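You operate a simulated robot arm through the tools that you are given. There is no shell and no other tool.

You are at the controls of a simulated two-armed robot. One attempt, no reset.

TASK
Clean up after mixing: soap the sponge, wipe the tile, rinse the yellow brush and hang it up.
Fine: the low table's purple sponge, soap and DRY rack; rinse in the blue cup; sponge back in its corner; leave the other cups and brushes. What is to be rubbed or washed off counts as gone when no trace of it is left.

It is judged by the outcome, as a careful person would: the job done as asked, and still so three seconds after it is handed in. It fails if anything else is knocked over, pushed out of place, dropped, spilled or broken.

THE ROBOT
Two 7-joint arms with two-finger grippers on one trunk that stands fixed in place. Base frame: the origin is at the foot of the trunk, x ahead of it, y to its left, z up. Readings come in m, degrees, newtons and seconds.
The left shoulder is at [0.149, 0.216, 1.011], the right one opposite. With the tool pointing down near the work surface each hand reaches from about 0.1 to 0.88 m from the base axis, measured 20 degrees to its own side. Payload 3.18 kg a hand.
The tool frame of a hand sits at the grasp point between the pads (the TCP): z along the fingers, y along the line on which they close. The tips reach 0.03 m beyond it. The gripper opens to 0.144 m. The gripper's body begins 0.103 m behind the TCP.
Orientation is told as [roll, pitch, yaw] about the base's x, y, z axes, in that order, counted from this pose: with the fingers straight down and closing along the base's y, the tool's x points along the base's -x, its y along +y and its z along -z.

THE INTERFACE
- The arms move only by the tool apply_moves. It takes "left_moves", "right_moves" or both (then of equal length, played together; a hand with none holds still); each is a list of rows, each a list of 7 numbers: the shift along the tool's x, y, z in units of 40 mm (1.0 is 40 mm), then the turn, a rotation vector about the tool's x, y, z in units of 4 degrees (1.0 is 4 degrees), then the gripper command, from -1 (shut) to 1 (fully open), values between in proportion. In form: [[tx, ty, tz, wx, wy, wz, gripper], ...]. A call has 1 to 20 rows; each row shifts and turns the commanded pose from where the row before left it, along the tool's axes as they then stand. A call with a number of a shift or a turn outside -1 to 1 is refused whole. Rows are played at 5 a second. More than 0.05 m and 8.6 degrees between two rows, or a gripper value outside its range, and nothing of the call is played. Where a pose cannot be reached the arm comes as near as it can. A force on the tool above 40 N (or 10 N above the force at the start of the call, whichever is more), or a blocked arm, ends the call early, and 0.2 s more pass. Each finger halts on what it meets, pressing with about 43 N; the grip force reading is that of the motor and also rises with nothing between the fingers. The clock runs only during rows and for 0.2 s after the last one: add rows that do not move to give the fingers time. The reply holds the time, the measured pose of the TCP, the force on the tool along the base axes, the opening and the grip force, in the units named above and with some noise, with the torque about the TCP (base axes, N m) and any sound that the robot's microphone picked up.
- Cameras (640 x 400 px; columns grow to the right, rows downward): "scene" is now at [0.2801, -0.0412, 1.1933]; the picture's right is [-0.43, -0.90, 0.00], its down [-0.48, 0.23, -0.85] and it looks along [0.77, -0.37, -0.53] (base axes); focal length 214 px, centre (320, 200). "left" rides on the left gripper at [0.076, -0.016, -0.143] in its tool frame; the picture's right is [0.21, 0.98, 0.00], its down [-0.84, 0.18, -0.51] and it looks along [-0.50, 0.11, 0.86] (tool axes); focal length 218 px, centre (320, 200). "right" rides on the right gripper at [0.076, 0.016, -0.143] in its tool frame; the picture's right is [-0.21, 0.98, 0.00], its down [-0.84, -0.18, -0.51] and it looks along [-0.50, -0.11, 0.86] (tool axes); focal length 218 px, centre (320, 200). There is no depth. A picture from a camera that has moved, and an enlarged one, comes with that camera's place and axes in the base frame and with its lens.
- camera(camera): a new picture of that camera. The clock stands still meanwhile.
- move_column(by): slides the trunk up (or, below 0, down) by that many m; the arms and the scene camera ride with it, the base frame stays. It gives what a move gives, with no picture.
- aim_head(pan, tilt): turns the head with the scene camera to pan (to the left, within 80 degrees either way) and tilt (down, from -29 to 69), counted from straight ahead of the robot. It gives what a move gives.
- enlarge(camera, box): a new picture of the part [left, top, right, bottom] of that camera's present view, enlarged. The clock stands still meanwhile.
- job_done(): hands the job in; it is judged then, once.

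Nothing tells you positions but the pictures and the camera data. Unless the task says otherwise, let go and move clear before handing in.

The tools are called as a command line: name --argument value ..., lists and objects as JSON in quotes. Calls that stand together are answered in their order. apply_moves: Moves the arms, as the interface text tells. Its arguments: {"type":"object","properties":{"left_moves":{"type":"array"},"right_moves":{"type":"array"}},"required":[]} The other tools are called the same way: move_column (by) slides the trunk up or down; aim_head (pan, tilt) turns the head that bears the scene camera; camera (camera) takes a picture; enlarge (camera, box) takes an enlarged picture of a part of a camera's view; job_done () hands the job in.

At the start:

```text
time_s: 0.0
left_eef_pos: [0.4176, -0.0342, 1.0859]
left_orientation: [0.1, 0.1, 0.0]
left_ft_force: [0.0, 0.3, -0.1]
left_ft_torque: [-0.04, -0.01, 0.03]
left_gripper_width: 0.1441
left_finger_force: 0.1
right_eef_pos: [0.4408, -0.5425, 0.9097]
right_orientation: [-2.9, 35.9, -3.6]
right_ft_force: [0.2, 0.6, 0.1]
right_ft_torque: [-0.01, 0.03, 0.02]
right_gripper_width: 0.144
right_finger_force: 0.1
trunk travel left (down, up): [-0.1, 0.269]
head pan, tilt: [-25.7, 31.9]
```

scene: 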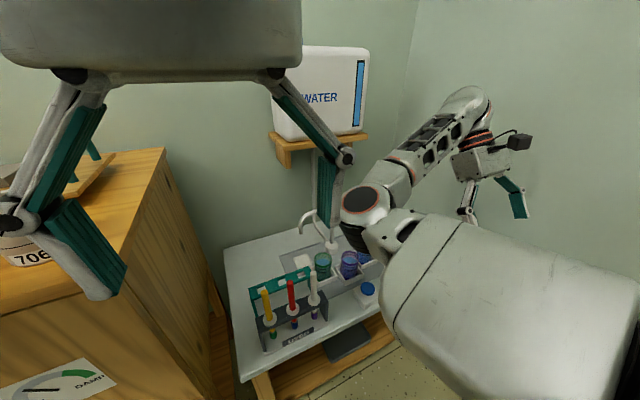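
right: 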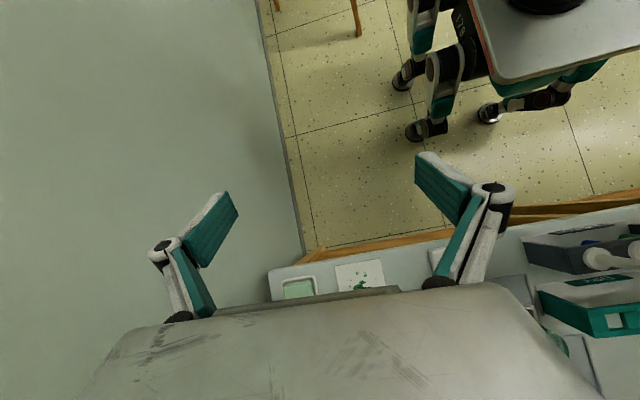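
left: 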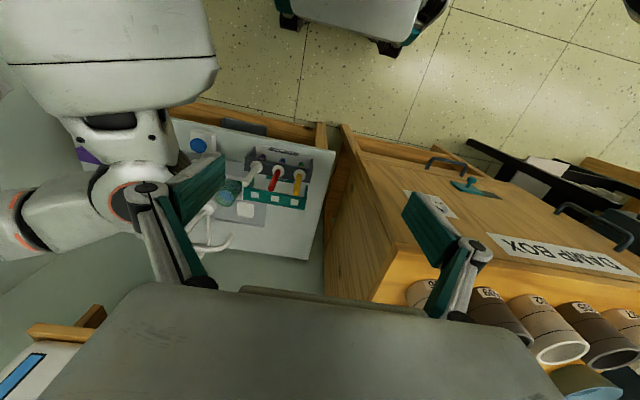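

I see a low table ahead-right with a brush stand (yellow, red, white brushes), cups, a sink area, and a tile further right; both arms block the view. First I'll look closer from the different cameras before moving.

enlarge --camera "scene" --box '[200, 180, 420, 400]'

enlarge --camera "left" --box '[60, 90, 350, 280]'

enlarge --camera "right" --box '[240, 200, 640, 400]'

```text
1.82 times, centred on (310, 290) of scene
camera zoom: at [0.2801, -0.0412, 1.1933], right [-0.43, -0.9, 0.0], down [-0.48, 0.23, -0.85], along [0.77, -0.37, -0.53], focal length 390 px, centre (338, 36)
```

zoom: 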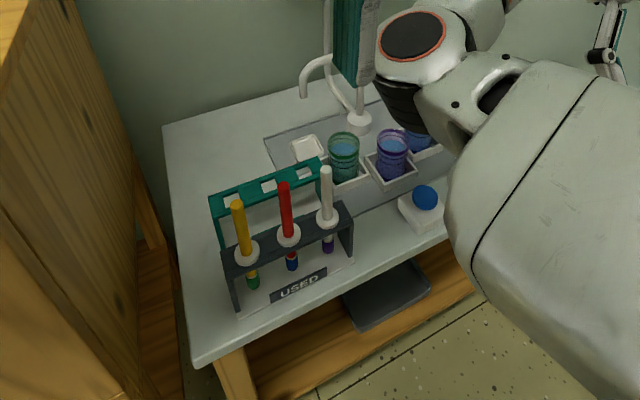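

```text
2.11 times, centred on (205, 185) of left
camera zoom: at [0.3406, -0.0515, 1.23], right [-0.21, 0.98, 0.0], down [0.84, 0.18, 0.51], along [0.5, 0.11, -0.86], focal length 460 px, centre (562, 232)
```

zoom: 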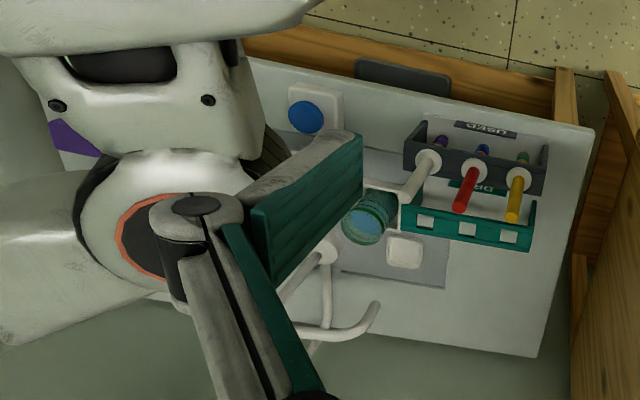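

```text
1.60 times, centred on (440, 300) of right
camera zoom: at [0.4643, -0.5188, 1.0686], right [0.2, 0.97, -0.16], down [0.97, -0.21, -0.08], along [-0.11, -0.14, -0.98], focal length 349 px, centre (128, 40)
```

zoom: 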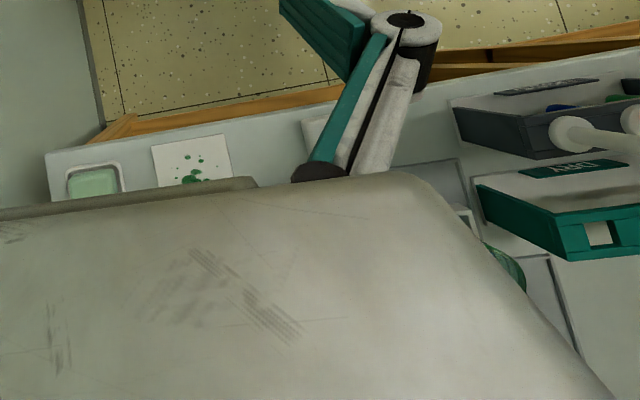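

The arms hide much of the table, so I'll turn the head to survey the surroundings before moving anything.

aim_head --pan -45 --tilt 50

camera --camera "scene"

aim_head --pan 10 --tilt 45

camera --camera "scene"

```text
time_s: 0.8
left_eef_pos: [0.4205, -0.0366, 1.0816]
left_orientation: [0.3, -0.3, 0.9]
left_ft_force: [25.3, -67.3, -46.1]
left_ft_torque: [11.62, 0.02, 6.12]
left_gripper_width: 0.144
left_finger_force: 0.1
right_eef_pos: [0.44, -0.545, 0.9084]
right_orientation: [-3.3, 36.0, -4.0]
right_ft_force: [0.0, -0.3, 0.3]
right_ft_torque: [-0.01, 0.02, -0.01]
right_gripper_width: 0.1441
right_finger_force: 0.1
trunk travel left (down, up): [-0.1, 0.269]
head pan, tilt: [-45.0, 50.0]
```

```text
taken
camera scene: at [0.2681, -0.0518, 1.1803], right [-0.58, -0.81, 0.0], down [-0.53, 0.38, -0.76], along [0.62, -0.44, -0.65], focal length 214 px, centre (320, 200)
```

scene: 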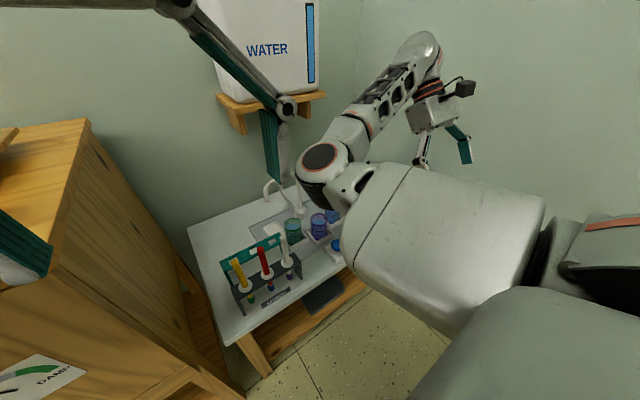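

```text
time_s: 2.1
left_eef_pos: [0.4246, -0.0338, 1.0829]
left_orientation: [0.1, -0.2, 0.8]
left_ft_force: [81.3, 33.4, -30.9]
left_ft_torque: [-4.88, 9.4, -2.35]
left_gripper_width: 0.1437
left_finger_force: 0.0
right_eef_pos: [0.441, -0.5448, 0.9099]
right_orientation: [-3.1, 36.0, -4.0]
right_ft_force: [0.2, -0.1, 0.2]
right_ft_torque: [-0.01, -0.03, -0.01]
right_gripper_width: 0.1439
right_finger_force: 0.0
trunk travel left (down, up): [-0.1, 0.269]
head pan, tilt: [10.0, 45.0]
```

```text
taken
camera scene: at [0.2844, -0.008, 1.181], right [-0.07, -1.0, 0.0], down [-0.64, 0.04, -0.77], along [0.77, -0.05, -0.64], focal length 214 px, centre (320, 200)
```

scene: 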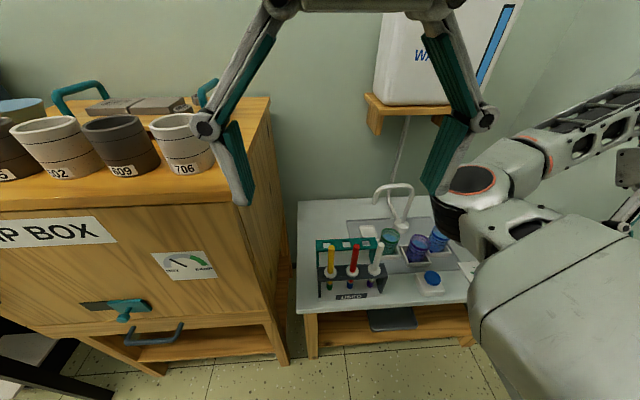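

The head is pressing on the left hand, which hangs right in front of it. I'll ease the left hand forward away from the head, then up.

apply_moves --left_moves '[[-0.5, 0, 0, 0, 0, 0, 1], [-0.5, 0, 0, 0, 0, 0, 1], [-0.5, 0, 0, 0, 0, 0, 1], [-0.5, 0, 0, 0, 0, 0, 1]]'

```text
time_s: 3.1
left_eef_pos: [0.4974, -0.0327, 1.0853]
left_orientation: [0.0, 0.0, 0.1]
left_ft_force: [0.3, 0.0, -0.5]
left_ft_torque: [0.01, 0.02, 0.01]
left_gripper_width: 0.1438
left_finger_force: 0.0
right_eef_pos: [0.4411, -0.5444, 0.909]
right_orientation: [-3.1, 35.9, -4.0]
right_ft_force: [-0.1, 0.3, 0.3]
right_ft_torque: [0.01, -0.01, 0.02]
right_gripper_width: 0.1441
right_finger_force: 0.1
trunk travel left (down, up): [-0.1, 0.269]
head pan, tilt: [10.0, 45.0]
```

The left hand is free of the head now. I'll raise it and carry it leftward above the cabinet's cups, checking the view as I go.

apply_moves --left_moves '[[0, 0, -1, 0, 0, 0, 0], [0, 0, -1, 0, 0, 0, 0], [0, 0, -1, 0, 0, 0, -1], [0, 0, -1, 0, 0, 0, -1], [0, 0, -1, 0, 0, 0, -1]]'

camera --camera "scene"

camera --camera "left"

```text
time_s: 4.3
left_eef_pos: [0.4735, -0.0282, 1.2121]
left_orientation: [-0.2, -0.1, 0.1]
left_ft_force: [-0.3, -0.1, -0.2]
left_ft_torque: [0.0, -0.02, 0.0]
left_gripper_width: 0.0
left_finger_force: 31.2
left hand out of reach, approached as far as the arm can: row 3, 4, 5
right_eef_pos: [0.4399, -0.5433, 0.909]
right_orientation: [-3.1, 35.8, -4.0]
right_ft_force: [-0.5, 0.4, -0.2]
right_ft_torque: [-0.02, 0.01, 0.0]
right_gripper_width: 0.1442
right_finger_force: 0.0
trunk travel left (down, up): [-0.1, 0.269]
head pan, tilt: [10.0, 45.0]
```

```text
taken
camera scene: at [0.2794, 0.0118, 1.1736], right [0.17, -0.98, 0.0], down [-0.7, -0.12, -0.71], along [0.7, 0.12, -0.71], focal length 214 px, centre (320, 200)
```

scene: 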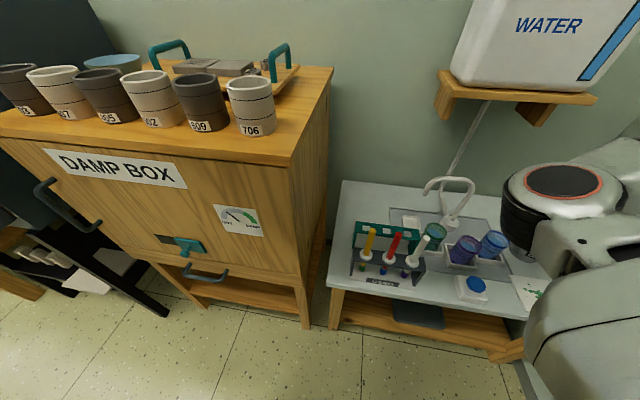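

```text
taken
camera left: at [0.3973, -0.0446, 1.3555], right [-0.21, 0.98, 0.0], down [0.84, 0.18, 0.51], along [0.5, 0.1, -0.86], focal length 218 px, centre (320, 200)
```

left: 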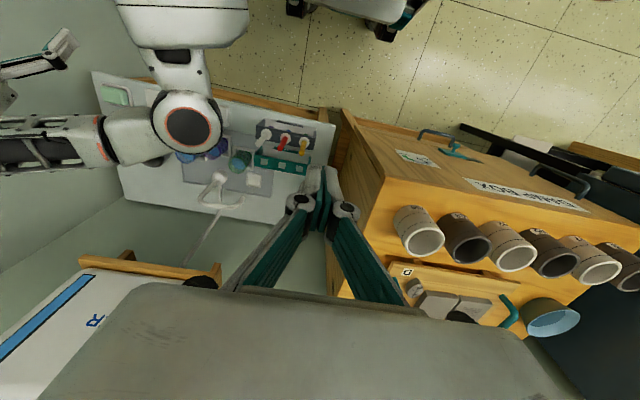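

The view is clear now: brush stand on the table's left, cups and sink in the middle, tile and soap to the right. I'll shift the left hand left, staying well above the cabinet's cups (rims near z 1.09), to park it.

apply_moves --left_moves '[[0, 1, 0, 0, 0, 0, -1], [0, 1, 0, 0, 0, 0, -1], [0, 1, 0, 0, 0, 0, -1], [0.5, 1, 0, 0, 0, 0, -1], [0.5, 1, 0, 0, 0, 0, -1], [0.5, 1, 0, 0, 0, 0, -1], [0.5, 1, 0, 0, 0, 0, -1]]'

aim_head --pan -20 --tilt 45

camera --camera "scene"

camera --camera "left"

```text
time_s: 5.9
left_eef_pos: [0.3861, 0.2326, 1.1681]
left_orientation: [-0.3, 0.0, -0.1]
left_ft_force: [1.0, -0.6, 0.6]
left_ft_torque: [-0.01, 0.02, -0.01]
left_gripper_width: 0.0
left_finger_force: 31.0
left hand out of reach, approached as far as the arm can: row 3, 4, 5, 6, 7
right_eef_pos: [0.4397, -0.5432, 0.9091]
right_orientation: [-3.1, 36.0, -4.0]
right_ft_force: [0.2, 1.0, 0.1]
right_ft_torque: [-0.03, 0.03, -0.01]
right_gripper_width: 0.1437
right_finger_force: 0.0
trunk travel left (down, up): [-0.1, 0.269]
head pan, tilt: [10.0, 45.0]
```

```text
time_s: 6.8
left_eef_pos: [0.3869, 0.2318, 1.1692]
left_orientation: [-0.3, 0.0, -0.1]
left_ft_force: [0.1, 0.3, 0.5]
left_ft_torque: [-0.02, -0.01, -0.03]
left_gripper_width: 0.0
left_finger_force: 31.0
right_eef_pos: [0.4405, -0.544, 0.9089]
right_orientation: [-3.0, 36.0, -3.9]
right_ft_force: [-0.6, -0.8, -0.3]
right_ft_torque: [0.0, 0.0, 0.01]
right_gripper_width: 0.1437
right_finger_force: 0.1
trunk travel left (down, up): [-0.1, 0.269]
head pan, tilt: [-20.0, 45.0]
```

```text
taken
camera scene: at [0.2758, -0.0301, 1.1736], right [-0.34, -0.94, 0.0], down [-0.66, 0.24, -0.71], along [0.66, -0.24, -0.71], focal length 214 px, centre (320, 200)
```

scene: 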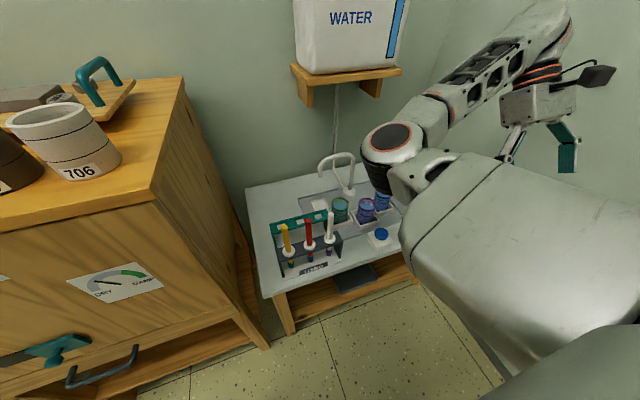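

```text
taken
camera left: at [0.3095, 0.2165, 1.3134], right [-0.21, 0.98, 0.0], down [0.84, 0.18, 0.51], along [0.5, 0.1, -0.86], focal length 218 px, centre (320, 200)
```

left: 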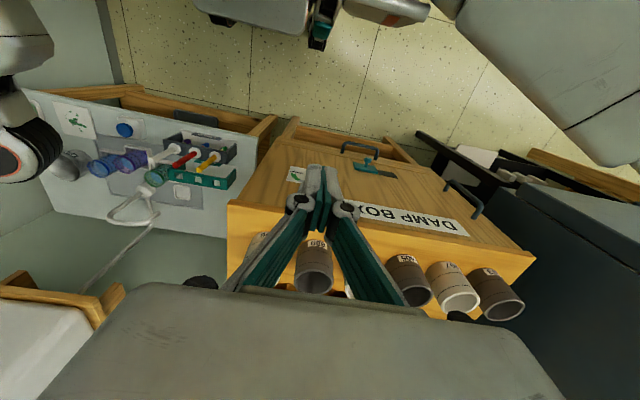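

The left arm is parked clear. Now I'll study the table items in close-up from the left camera and scene camera.

enlarge --camera "left" --box '[0, 60, 270, 230]'

enlarge --camera "scene" --box '[240, 130, 430, 300]'

camera --camera "right"

```text
2.35 times, centred on (135, 145) of left
camera zoom: at [0.3095, 0.2165, 1.3134], right [-0.21, 0.98, 0.0], down [0.84, 0.18, 0.51], along [0.5, 0.1, -0.86], focal length 514 px, centre (755, 329)
```

zoom: 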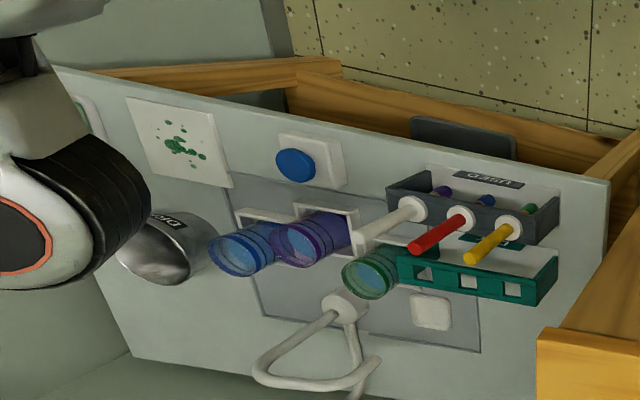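

```text
2.35 times, centred on (335, 215) of scene
camera zoom: at [0.2758, -0.0301, 1.1736], right [-0.34, -0.94, 0.0], down [-0.66, 0.24, -0.71], along [0.66, -0.24, -0.71], focal length 505 px, centre (285, 165)
```

zoom: 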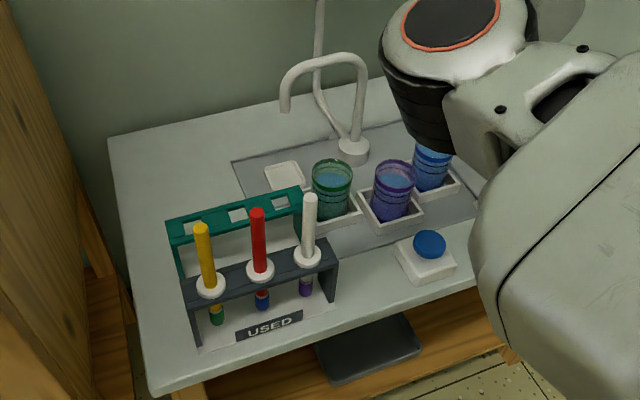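

```text
taken
camera right: at [0.4626, -0.521, 1.0688], right [0.21, 0.96, -0.16], down [0.97, -0.22, -0.08], along [-0.11, -0.14, -0.98], focal length 218 px, centre (320, 200)
```

right: 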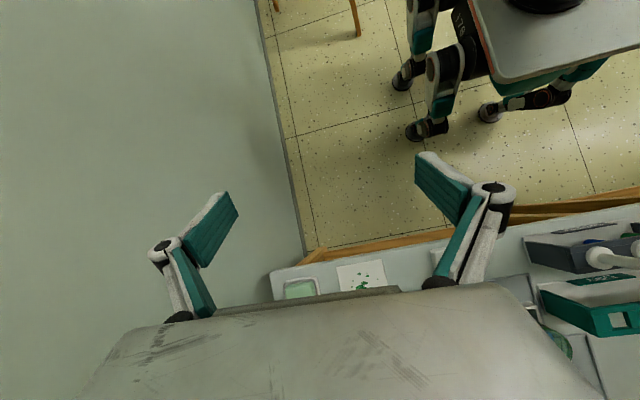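

I see a USED rack in front with the three brushes, the teal DRY rack behind it, three cups in holders, a blue button-like thing, the spattered tile and a green soap dish at right. I'll straighten the right hand to point down and raise it a bit so its elbow swings out of the way.

apply_moves --right_moves '[[0, 0, -0.5, 0, -1, 0, 1], [0, 0, -0.5, 0, -1, 0, 1], [0, 0, -0.5, 0, -1, 0, 1], [0, 0, -0.5, 0, -1, 0, 1], [0, 0, 0, 0, -1, 0, 1], [0, 0, 0, 0, -1, 0, 1], [0, 0, 0, 0, -1, 0, 1], [0, 0, 0, 0, -1, 0, 1], [0, 0, 0, 0, -1, 0, 1]]'

camera --camera "scene"

camera --camera "right"

camera --camera "left"

```text
time_s: 7.8
left_eef_pos: [0.3866, 0.2313, 1.1686]
left_orientation: [-0.2, 0.0, -0.1]
left_ft_force: [0.2, 0.5, -0.4]
left_ft_torque: [0.01, -0.02, 0.01]
left_gripper_width: 0.0002
left_finger_force: 30.6
right_eef_pos: [0.4629, -0.5519, 0.9271]
right_orientation: [-5.0, 30.2, -5.3]
right_ft_force: [0.0, -0.1, 1.1]
right_ft_torque: [0.02, 0.01, -0.01]
right_gripper_width: 0.1441
right_finger_force: 0.1
trunk travel left (down, up): [-0.1, 0.269]
head pan, tilt: [-20.0, 45.0]
stopped in row 4 (right hand): the arm was blocked; the commanded pose is now the measured one
```

```text
taken
camera scene: at [0.2758, -0.0307, 1.1736], right [-0.34, -0.94, 0.0], down [-0.66, 0.24, -0.71], along [0.66, -0.24, -0.71], focal length 214 px, centre (320, 200)
```

scene: 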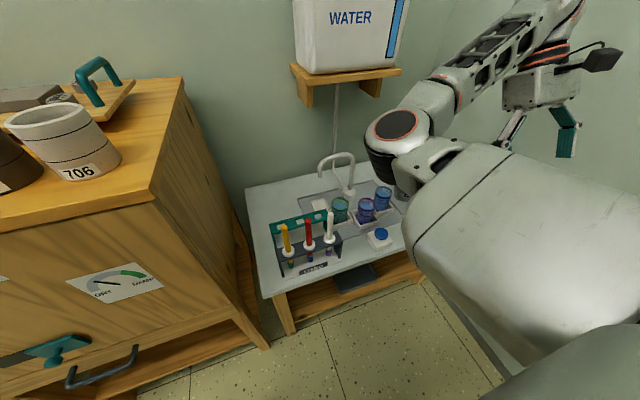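

```text
taken
camera right: at [0.4708, -0.5219, 1.0874], right [0.23, 0.96, -0.18], down [0.97, -0.23, 0.03], along [-0.02, -0.18, -0.98], focal length 218 px, centre (320, 200)
```

right: 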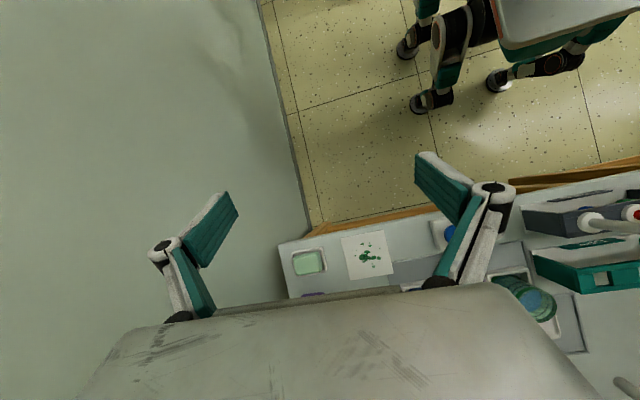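

```text
taken
camera left: at [0.3094, 0.216, 1.3133], right [-0.21, 0.98, 0.0], down [0.84, 0.18, 0.51], along [0.5, 0.1, -0.86], focal length 218 px, centre (320, 200)
```

left: 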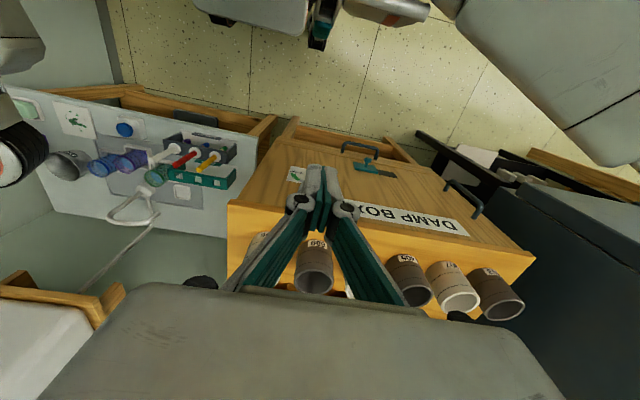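

The right arm stopped as "blocked" midway, with the wrist just above and beyond the hand. I'll try a gentler move: shift the hand back toward the robot and lower, away from the obstruction, while turning slightly.

apply_moves --right_moves '[[0, 0, 0, 0, -0.5, 0, 1], [0, 0, 0, 0, -0.5, 0, 1], [0, 0, 0, 0, -0.5, 0, 1]]'

```text
time_s: 8.6
left_eef_pos: [0.3856, 0.2323, 1.1694]
left_orientation: [-0.2, 0.0, 0.0]
left_ft_force: [-0.3, 1.2, 0.9]
left_ft_torque: [0.02, -0.01, -0.01]
left_gripper_width: 0.0
left_finger_force: 30.9
right_eef_pos: [0.4616, -0.5513, 0.9269]
right_orientation: [-4.4, 23.9, -4.9]
right_ft_force: [-0.5, 0.1, -0.6]
right_ft_torque: [-0.01, -0.01, 0.0]
right_gripper_width: 0.144
right_finger_force: 0.1
trunk travel left (down, up): [-0.1, 0.269]
head pan, tilt: [-20.0, 45.0]
```

Rotation alone works. I'll continue turning the fingers to vertical in small steps.

apply_moves --right_moves '[[0, 0, 0, 0, -0.5, 0, 1], [0, 0, 0, 0, -0.5, 0, 1], [0, 0, 0, 0, -0.5, 0, 1], [0, 0, 0, 0, -0.5, 0, 1], [0, 0, 0, 0, -0.5, 0, 1], [0, 0, 0, 0, -0.5, 0, 1], [0, 0, 0, 0, -0.5, 0, 1], [0, 0, 0, 0, -0.5, 0, 1], [0, 0, 0, 0, -0.5, 0, 1], [0, 0, 0, 0, -0.5, 0, 1], [0, 0, 0, 0, -0.5, 0, 1], [0, 0, 0, 0, -0.5, 0, 1]]'

camera --camera "scene"

camera --camera "right"

```text
time_s: 11.2
left_eef_pos: [0.3859, 0.2325, 1.1697]
left_orientation: [-0.2, 0.0, -0.1]
left_ft_force: [0.4, -0.2, 0.1]
left_ft_torque: [0.02, 0.0, -0.06]
left_gripper_width: 0.0
left_finger_force: 30.5
right_eef_pos: [0.4575, -0.5565, 0.9267]
right_orientation: [-4.9, 0.8, -3.8]
right_ft_force: [0.6, -0.2, -0.7]
right_ft_torque: [0.01, -0.01, -0.01]
right_gripper_width: 0.1442
right_finger_force: 0.1
trunk travel left (down, up): [-0.1, 0.269]
head pan, tilt: [-20.0, 45.0]
```

```text
taken
camera scene: at [0.2757, -0.0302, 1.1737], right [-0.34, -0.94, 0.0], down [-0.66, 0.24, -0.71], along [0.66, -0.24, -0.71], focal length 214 px, centre (320, 200)
```

scene: 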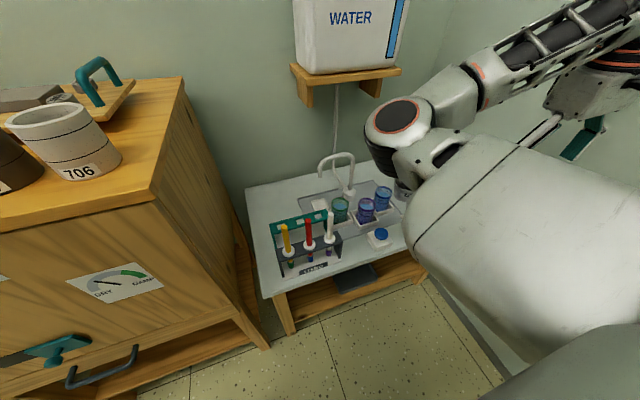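

```text
taken
camera right: at [0.3853, -0.5219, 1.0688], right [0.27, 0.96, -0.09], down [0.84, -0.19, 0.51], along [0.47, -0.21, -0.86], focal length 218 px, centre (320, 200)
```

right: 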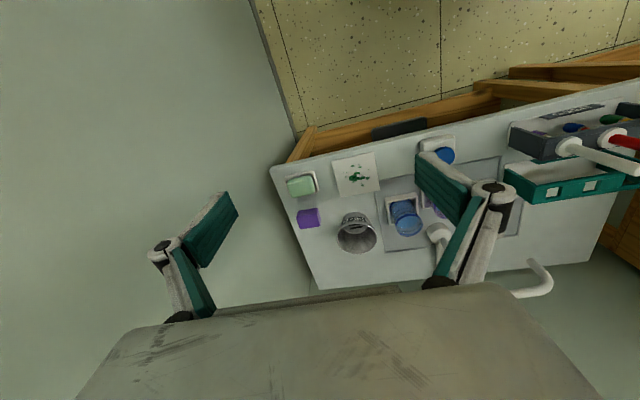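

The right hand is now vertical and its camera shows the green soap in its dish, the purple sponge behind it, the tile, and a silver can. I'll enlarge to read details.

enlarge --camera "right" --box '[260, 100, 460, 300]'

enlarge --camera "right" --box '[400, 80, 640, 300]'

enlarge --camera "left" --box '[0, 70, 250, 240]'

```text
2.00 times, centred on (360, 200) of right
camera zoom: at [0.3853, -0.5219, 1.0688], right [0.27, 0.96, -0.09], down [0.84, -0.19, 0.51], along [0.47, -0.21, -0.86], focal length 436 px, centre (240, 200)
```

zoom: 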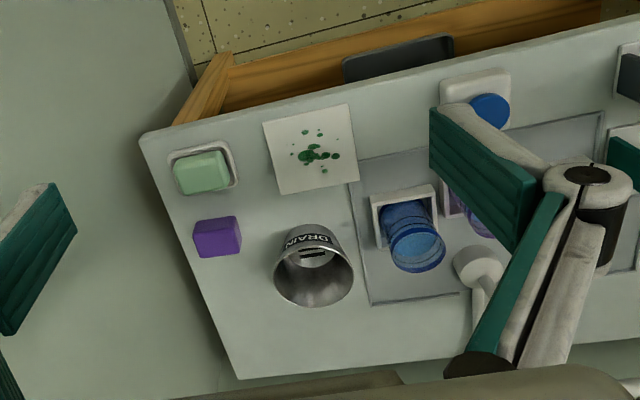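

```text
1.82 times, centred on (520, 190) of right
camera zoom: at [0.3853, -0.5219, 1.0688], right [0.27, 0.96, -0.09], down [0.84, -0.19, 0.51], along [0.47, -0.21, -0.86], focal length 397 px, centre (-44, 218)
```

zoom: 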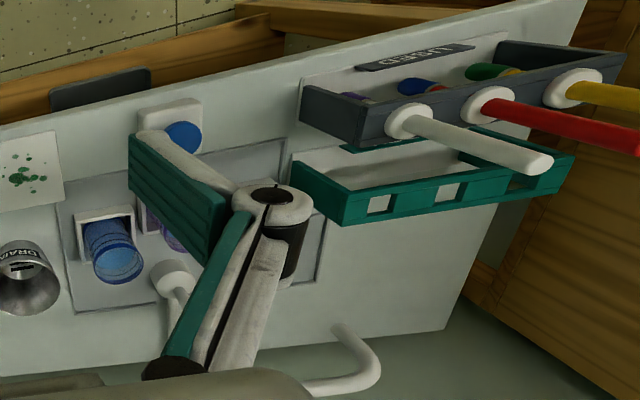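

```text
2.35 times, centred on (125, 155) of left
camera zoom: at [0.3092, 0.2166, 1.3133], right [-0.21, 0.98, 0.0], down [0.84, 0.18, 0.51], along [0.5, 0.1, -0.86], focal length 514 px, centre (779, 306)
```

zoom: 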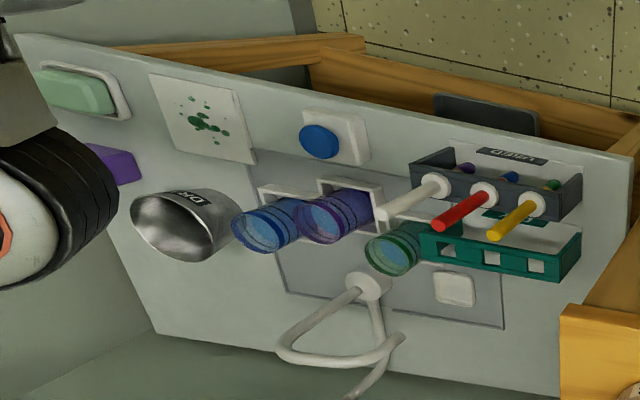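

The can is a DRAIN, the soap is the green bar in the white dish at about (0.60, -0.68), the sponge sits behind it at about (0.69, -0.69), and the tile is 10 cm square around (0.62, -0.54), table top near z 0.56. The wall is close (y≈-0.80), so I'll turn the right hand so its fingers close along x with the camera away from the wall.

apply_moves --right_moves '[[0, 0, 0, -0.6, 0, 0, 1], [0, 0, 0, -0.6, 0, 0, 1], [0, 0, 0, 0, 0, 1, 1], [0, 0, 0, 0, 0, 1, 1], [0, 0, 0, 0, 0, 1, 1], [0, 0, 0, 0, 0, 1, 1], [0, 0, 0, 0, 0, 1, 1], [0, 0, 0, 0, 0, 1, 1], [0, 0, 0, 0, 0, 1, 1], [0, 0, 0, 0, 0, 1, 1]]'

```text
time_s: 13.4
left_eef_pos: [0.3867, 0.2323, 1.1684]
left_orientation: [-0.2, 0.0, 0.0]
left_ft_force: [-0.3, -0.2, -0.1]
left_ft_torque: [0.0, -0.02, 0.0]
left_gripper_width: 0.0
left_finger_force: 31.0
right_eef_pos: [0.4613, -0.5524, 0.9272]
right_orientation: [-0.5, 0.5, -35.1]
right_ft_force: [0.4, -0.2, 1.1]
right_ft_torque: [0.01, 0.0, -0.01]
right_gripper_width: 0.1439
right_finger_force: 0.2
trunk travel left (down, up): [-0.1, 0.269]
head pan, tilt: [-20.0, 45.0]
```

Turning works fine; I'll continue to about -90° yaw and check the view.

apply_moves --right_moves '[[0, 0, 0, 0, 0, 1, 0.5], [0, 0, 0, 0, 0, 1, 0.5], [0, 0, 0, 0, 0, 1, 0.5], [0, 0, 0, 0, 0, 1, 0.5], [0, 0, 0, 0, 0, 1, 0.5], [0, 0, 0, 0, 0, 1, 0.5], [0, 0, 0, 0, 0, 1, 0.5], [0, 0, 0, 0, 0, 1, 0.5], [0, 0, 0, 0, 0, 1, 0.5], [0, 0, 0, 0, 0, 1, 0.5], [0, 0, 0, 0, 0, 1, 0.5], [0, 0, 0, 0, 0, 1, 0.5], [0, 0, 0, 0, 0, 1, 0.5], [0, 0, 0, 0, 0, 0.7, 0.5]]'

camera --camera "right"

camera --camera "scene"

camera --camera "left"

```text
time_s: 16.4
left_eef_pos: [0.3856, 0.2326, 1.1689]
left_orientation: [-0.2, 0.0, 0.0]
left_ft_force: [-0.2, -0.1, -0.6]
left_ft_torque: [0.01, -0.01, 0.02]
left_gripper_width: 0.0
left_finger_force: 31.1
right_eef_pos: [0.4624, -0.5504, 0.9271]
right_orientation: [-0.2, 0.7, -89.7]
right_ft_force: [0.7, -0.5, -0.6]
right_ft_torque: [-0.03, 0.02, 0.0]
right_gripper_width: 0.1082
right_finger_force: 0.0
trunk travel left (down, up): [-0.1, 0.269]
head pan, tilt: [-20.0, 45.0]
```

```text
taken
camera right: at [0.4798, -0.475, 1.071], right [0.98, -0.2, -0.01], down [-0.17, -0.85, 0.5], along [-0.11, -0.49, -0.87], focal length 218 px, centre (320, 200)
```

right: 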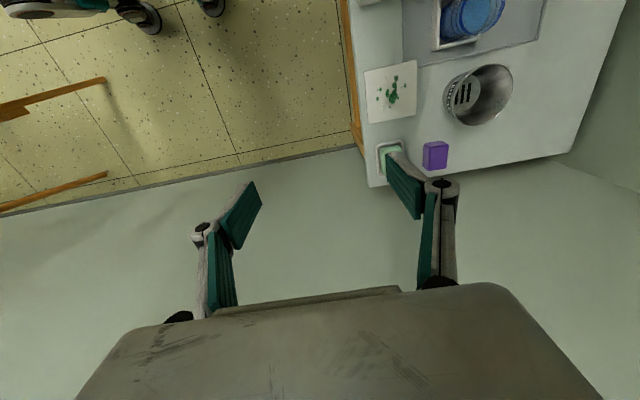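

```text
taken
camera scene: at [0.2757, -0.0302, 1.1736], right [-0.34, -0.94, 0.0], down [-0.66, 0.24, -0.71], along [0.66, -0.24, -0.71], focal length 214 px, centre (320, 200)
```

scene: 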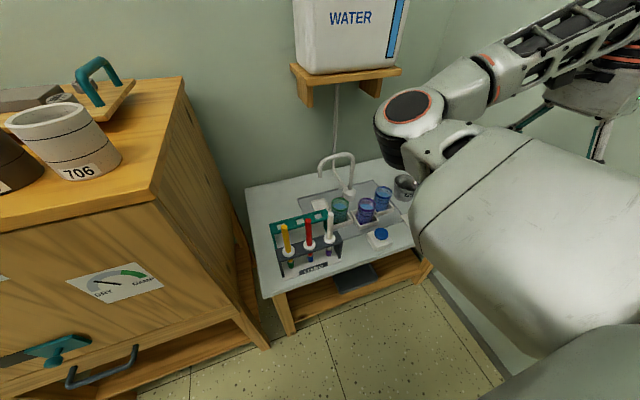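

```text
taken
camera left: at [0.3093, 0.2166, 1.3133], right [-0.21, 0.98, 0.0], down [0.84, 0.18, 0.51], along [0.5, 0.1, -0.86], focal length 218 px, centre (320, 200)
```

left: 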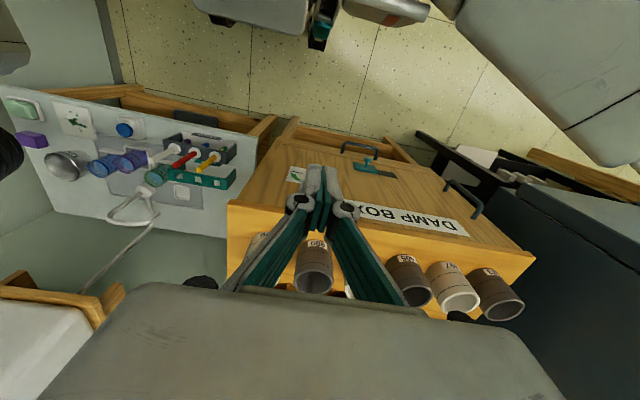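

The right hand now faces with fingers closing along x, and everything at the right end of the table is visible. I'll move forward above the sponge/soap region at safe height for a closer look.

apply_moves --right_moves '[[0, 0.7, 0, 0, 0, 0, 0.5], [0, 0.7, 0, 0, 0, 0, 0.5], [0, 0.7, 0, 0, 0, 0, 0.5], [0, 0.7, 0, 0, 0, 0, 0.5], [-0.3, 0.7, 0, 0, 0, 0, 0.5], [-0.3, 0.7, 0, 0, 0, 0, 0.5], [-0.3, 0.7, 0, 0, 0, 0, 0.5], [-0.3, 0.7, 0, 0, 0, 0, 0.5]]'

camera --camera "right"

camera --camera "scene"

```text
time_s: 18.2
left_eef_pos: [0.3882, 0.2337, 1.1671]
left_orientation: [-0.1, -0.1, 0.0]
left_ft_force: [-0.2, -0.7, -0.3]
left_ft_torque: [0.04, 0.01, 0.06]
left_gripper_width: 0.0
left_finger_force: 30.5
right_eef_pos: [0.6918, -0.5904, 0.9267]
right_orientation: [-0.1, 0.8, -89.1]
right_ft_force: [0.2, -0.4, 0.2]
right_ft_torque: [0.01, -0.01, 0.0]
right_gripper_width: 0.1079
right_finger_force: 0.0
trunk travel left (down, up): [-0.1, 0.269]
head pan, tilt: [-20.0, 45.0]
```

```text
taken
camera right: at [0.7062, -0.5164, 1.0705], right [0.98, -0.19, 0.0], down [-0.17, -0.85, 0.5], along [-0.1, -0.49, -0.87], focal length 218 px, centre (320, 200)
```

right: 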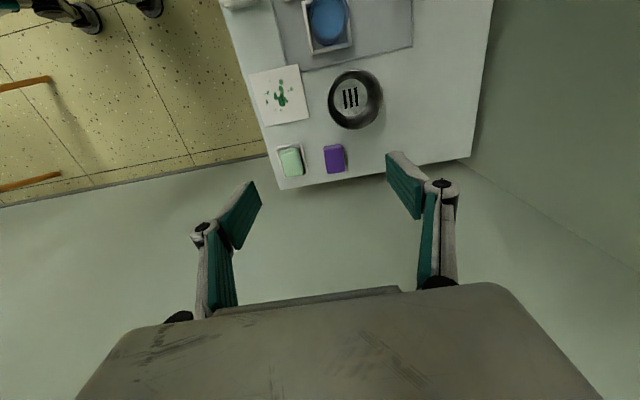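

```text
taken
camera scene: at [0.2759, -0.0306, 1.1735], right [-0.34, -0.94, 0.0], down [-0.66, 0.24, -0.71], along [0.66, -0.24, -0.71], focal length 214 px, centre (320, 200)
```

scene: 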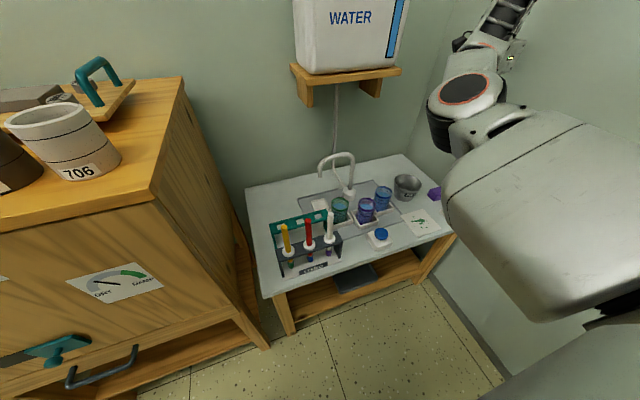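

Now the whole table is visible. I'll enlarge for accurate positions of sponge, soap and tile.

enlarge --camera "right" --box '[230, 50, 400, 200]'

enlarge --camera "scene" --box '[350, 150, 460, 250]'

enlarge --camera "left" --box '[0, 80, 130, 190]'

enlarge --camera "scene" --box '[250, 130, 430, 290]'

```text
2.67 times, centred on (315, 125) of right
camera zoom: at [0.7062, -0.5164, 1.0705], right [0.98, -0.19, 0.0], down [-0.17, -0.85, 0.5], along [-0.1, -0.49, -0.87], focal length 582 px, centre (333, 400)
```

zoom: 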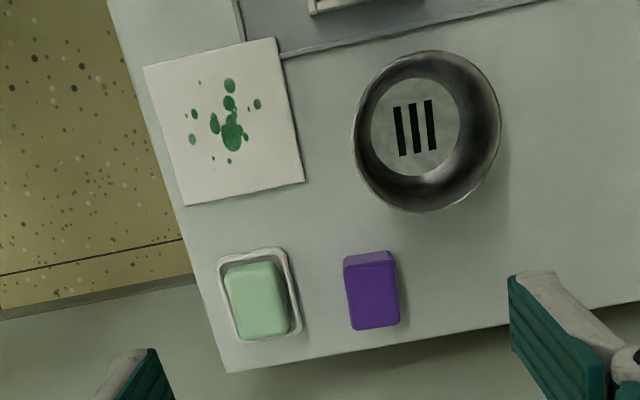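

```text
4.00 times, centred on (405, 200) of scene
camera zoom: at [0.2759, -0.0306, 1.1735], right [-0.34, -0.94, 0.0], down [-0.66, 0.24, -0.71], along [0.66, -0.24, -0.71], focal length 858 px, centre (-20, 200)
```

zoom: 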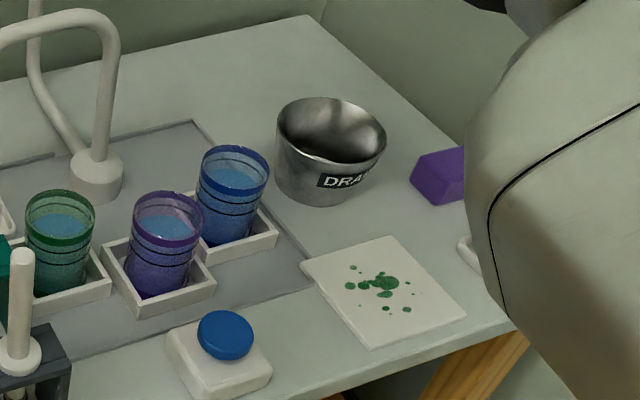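

```text
3.64 times, centred on (65, 135) of left
camera zoom: at [0.3095, 0.2161, 1.3132], right [-0.21, 0.98, 0.0], down [0.84, 0.18, 0.51], along [0.5, 0.1, -0.86], focal length 794 px, centre (1247, 436)
```

zoom: 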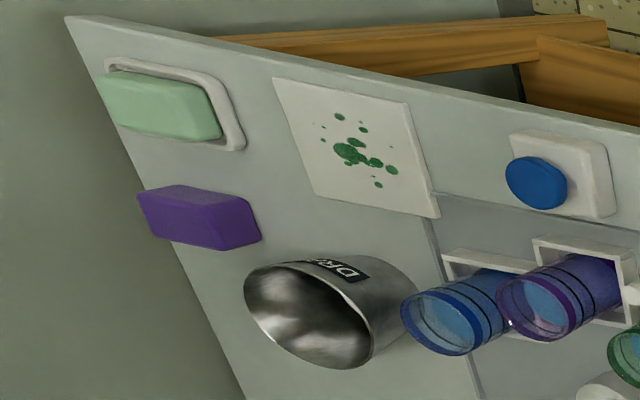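

```text
2.50 times, centred on (340, 210) of scene
camera zoom: at [0.2759, -0.0306, 1.1735], right [-0.34, -0.94, 0.0], down [-0.66, 0.24, -0.71], along [0.66, -0.24, -0.71], focal length 536 px, centre (270, 175)
```

zoom: 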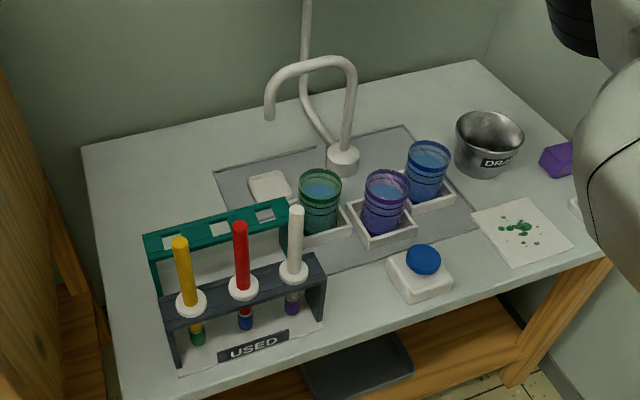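

The sponge is about 4×5.5 cm at (0.703, -0.693), top near z 0.595, with the soap dish just in front of it. It's near the reach limit, so I'll tilt the hand 20° (wrist leaning away from the wall) and hover above it.

apply_moves --right_moves '[[0, 0, 0, 0, -1, 0, 0.3], [0, 0, 0, 0, -1, 0, 0.2], [0, 0, 0, 0, -1, 0, 0.1], [0, 0, 0, 0, -1, 0, 0], [0, 0, 0, 0, -1, 0, -0.03]]'

```text
time_s: 19.4
left_eef_pos: [0.3863, 0.2333, 1.1703]
left_orientation: [-0.2, 0.0, 0.1]
left_ft_force: [0.1, -0.5, 0.3]
left_ft_torque: [0.01, 0.01, 0.0]
left_gripper_width: 0.0
left_finger_force: 30.3
right_eef_pos: [0.6905, -0.5914, 0.928]
right_orientation: [0.0, -19.3, -89.1]
right_ft_force: [0.7, -0.1, 0.0]
right_ft_torque: [-0.01, 0.0, 0.03]
right_gripper_width: 0.0698
right_finger_force: 0.2
trunk travel left (down, up): [-0.1, 0.269]
head pan, tilt: [-20.0, 45.0]
```

Tilt done. Now descending to a hover about 10 cm above the sponge.

apply_moves --right_moves '[[-0.07, 0.045, 0.81, 0, 0, 0, -0.03], [-0.07, 0.045, 0.81, 0, 0, 0, -0.03], [-0.07, 0.045, 0.81, 0, 0, 0, -0.03], [-0.07, 0.045, 0.81, 0, 0, 0, -0.03], [-0.07, 0.045, 0.81, 0, 0, 0, -0.03], [-0.07, 0.045, 0.81, 0, 0, 0, -0.03], [-0.07, 0.045, 0.81, 0, 0, 0, -0.03]]'

camera --camera "right"

camera --camera "scene"

enlarge --camera "left" --box '[0, 60, 130, 190]'

```text
time_s: 21.0
left_eef_pos: [0.3869, 0.2338, 1.1686]
left_orientation: [-0.2, 0.0, 0.1]
left_ft_force: [0.1, 0.7, 0.0]
left_ft_torque: [-0.03, -0.03, 0.01]
left_gripper_width: 0.0
left_finger_force: 30.1
right_eef_pos: [0.7006, -0.6687, 0.7596]
right_orientation: [0.0, -19.3, -89.1]
right_ft_force: [-0.1, 0.8, 0.5]
right_ft_torque: [0.0, -0.02, -0.01]
right_gripper_width: 0.0698
right_finger_force: 0.1
right hand out of reach, approached as far as the arm can: row 6, 7
trunk travel left (down, up): [-0.1, 0.269]
head pan, tilt: [-20.0, 45.0]
```

```text
taken
camera right: at [0.7156, -0.5484, 0.8694], right [0.98, -0.18, 0.07], down [-0.17, -0.63, 0.76], along [-0.09, -0.75, -0.65], focal length 218 px, centre (320, 200)
```

right: 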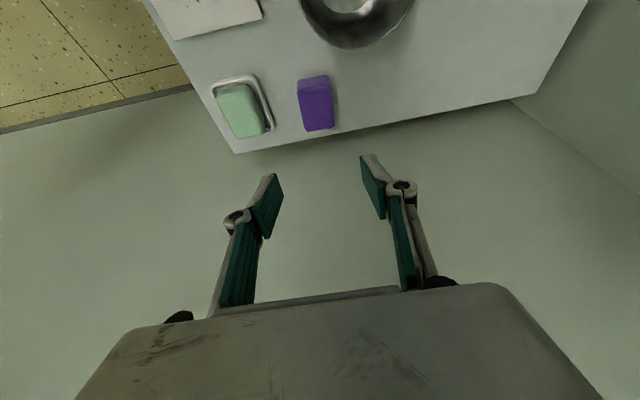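

```text
taken
camera scene: at [0.2756, -0.0303, 1.1738], right [-0.34, -0.94, 0.0], down [-0.66, 0.24, -0.71], along [0.66, -0.24, -0.71], focal length 214 px, centre (320, 200)
```

scene: 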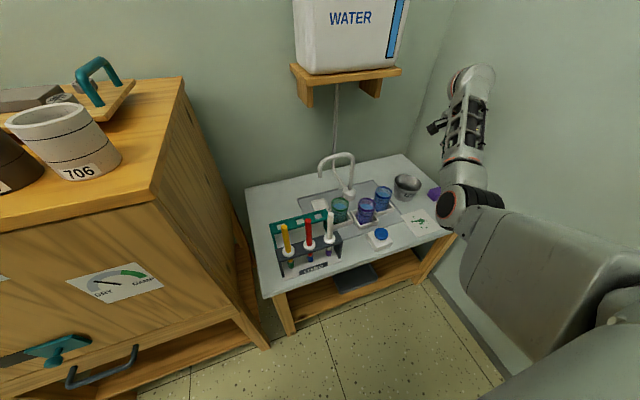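

```text
3.08 times, centred on (65, 125) of left
camera zoom: at [0.309, 0.2165, 1.3135], right [-0.21, 0.98, 0.0], down [0.84, 0.18, 0.51], along [0.5, 0.1, -0.86], focal length 672 px, centre (1105, 431)
```

zoom: 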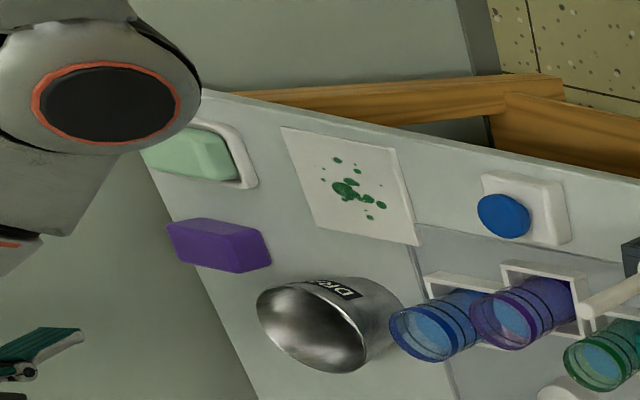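

The arm can't quite reach the sponge from this trunk height, so the trunk must come down. First I'll check what's around the left arm before lowering.

aim_head --pan 50 --tilt 35

camera --camera "scene"

```text
time_s: 22.4
left_eef_pos: [0.3862, 0.2335, 1.1693]
left_orientation: [-0.2, 0.0, 0.1]
left_ft_force: [-0.9, 0.3, 0.4]
left_ft_torque: [0.0, 0.01, 0.01]
left_gripper_width: 0.0001
left_finger_force: 30.1
right_eef_pos: [0.7012, -0.668, 0.7602]
right_orientation: [0.0, -19.3, -89.1]
right_ft_force: [0.1, -1.2, 0.3]
right_ft_torque: [-0.02, -0.03, -0.02]
right_gripper_width: 0.0697
right_finger_force: 0.1
trunk travel left (down, up): [-0.1, 0.269]
head pan, tilt: [50.0, 35.0]
```

```text
taken
camera scene: at [0.256, 0.065, 1.1884], right [0.77, -0.64, 0.0], down [-0.37, -0.44, -0.82], along [0.53, 0.63, -0.57], focal length 214 px, centre (320, 200)
```

scene: 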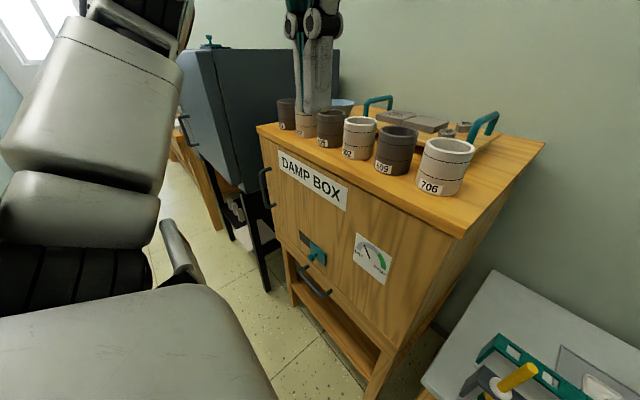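

The left hand has free space below it (cabinet front is 13 cm ahead of it). I'll lower the trunk by 0.1 m and look again.

move_column --by -0.1

aim_head --pan -35 --tilt 45

camera --camera "scene"

camera --camera "right"

enlarge --camera "left" --box '[0, 60, 130, 190]'

```text
time_s: 23.8
left_eef_pos: [0.4793, 0.2319, 0.9707]
left_orientation: [-0.4, 20.6, -0.1]
left_ft_force: [0.2, -0.2, 0.4]
left_ft_torque: [0.02, -0.06, -0.01]
left_gripper_width: 0.0
left_finger_force: 30.5
right_eef_pos: [0.7007, -0.6677, 0.6612]
right_orientation: [0.2, -19.3, -89.1]
right_ft_force: [-1.0, 0.8, -0.2]
right_ft_torque: [0.03, 0.0, -0.04]
right_gripper_width: 0.0698
right_finger_force: 0.0
trunk travel left (down, up): [0.0, 0.369]
head pan, tilt: [50.0, 35.0]
```

```text
time_s: 25.4
left_eef_pos: [0.4801, 0.232, 0.9713]
left_orientation: [-0.3, 20.7, -0.1]
left_ft_force: [0.2, 0.1, 0.5]
left_ft_torque: [0.01, -0.01, -0.02]
left_gripper_width: 0.0001
left_finger_force: 30.9
right_eef_pos: [0.7006, -0.6676, 0.6596]
right_orientation: [-0.1, -19.2, -89.1]
right_ft_force: [0.0, 0.8, 0.1]
right_ft_torque: [0.0, -0.04, -0.03]
right_gripper_width: 0.0699
right_finger_force: 0.1
trunk travel left (down, up): [0.0, 0.369]
head pan, tilt: [-35.0, 45.0]
```

```text
taken
camera scene: at [0.3572, -0.049, 1.0438], right [-0.57, -0.82, 0.0], down [-0.58, 0.41, -0.71], along [0.58, -0.41, -0.71], focal length 214 px, centre (320, 200)
```

scene: 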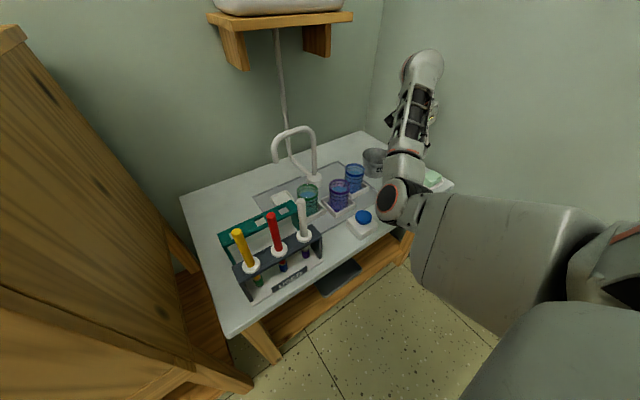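

```text
taken
camera right: at [0.7158, -0.5473, 0.7696], right [0.98, -0.18, 0.07], down [-0.17, -0.63, 0.76], along [-0.09, -0.75, -0.65], focal length 218 px, centre (320, 200)
```

right: 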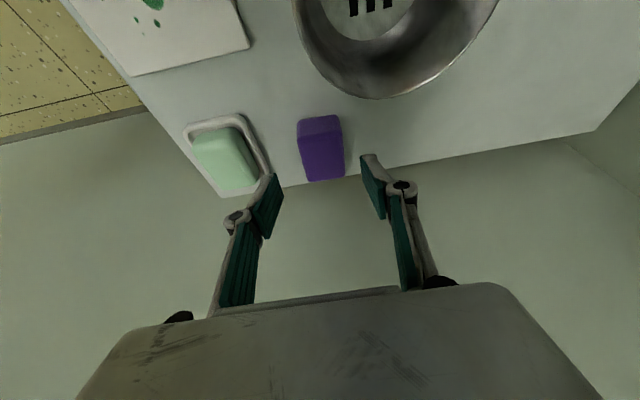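

```text
3.08 times, centred on (65, 125) of left
camera zoom: at [0.4581, 0.2164, 1.1325], right [-0.2, 0.98, 0.07], down [0.97, 0.18, 0.18], along [0.16, 0.1, -0.98], focal length 672 px, centre (1105, 431)
```

zoom: 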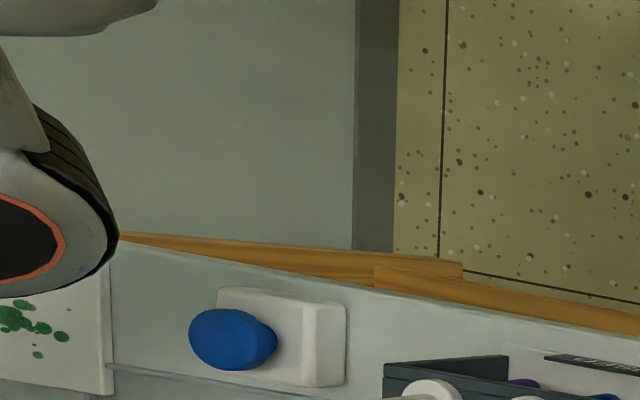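

Lowering the trunk also leaned the torso forward, bringing the left hand close to the cabinet and its cups. I'll look at the left hand right away before moving anything.

camera --camera "left"

aim_head --pan 45 --tilt 30

camera --camera "scene"

```text
taken
camera left: at [0.4581, 0.2164, 1.1325], right [-0.2, 0.98, 0.07], down [0.97, 0.18, 0.18], along [0.16, 0.1, -0.98], focal length 218 px, centre (320, 200)
```

left: 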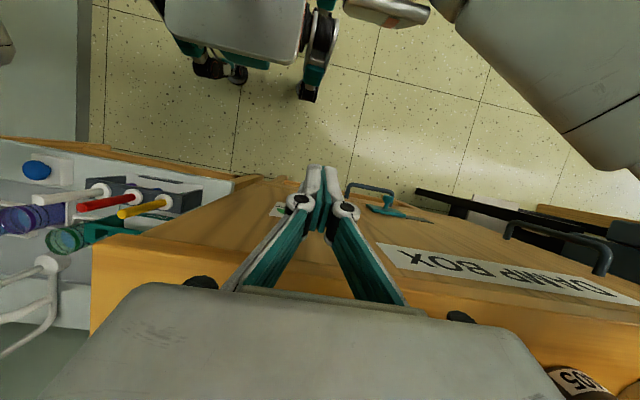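

```text
time_s: 26.9
left_eef_pos: [0.4802, 0.2319, 0.9704]
left_orientation: [-0.4, 20.7, 0.1]
left_ft_force: [-0.1, -0.6, -0.2]
left_ft_torque: [0.02, 0.04, 0.0]
left_gripper_width: 0.0
left_finger_force: 30.7
right_eef_pos: [0.7018, -0.6678, 0.6601]
right_orientation: [0.0, -19.3, -89.2]
right_ft_force: [0.9, -0.2, -0.3]
right_ft_torque: [0.03, 0.0, -0.01]
right_gripper_width: 0.0699
right_finger_force: 0.0
trunk travel left (down, up): [0.0, 0.369]
head pan, tilt: [45.0, 30.0]
```

```text
taken
camera scene: at [0.3546, 0.0615, 1.0664], right [0.71, -0.71, 0.0], down [-0.35, -0.35, -0.87], along [0.61, 0.61, -0.5], focal length 214 px, centre (320, 200)
```

scene: 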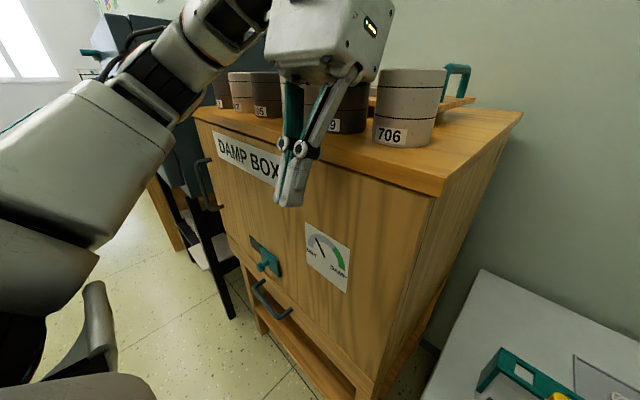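

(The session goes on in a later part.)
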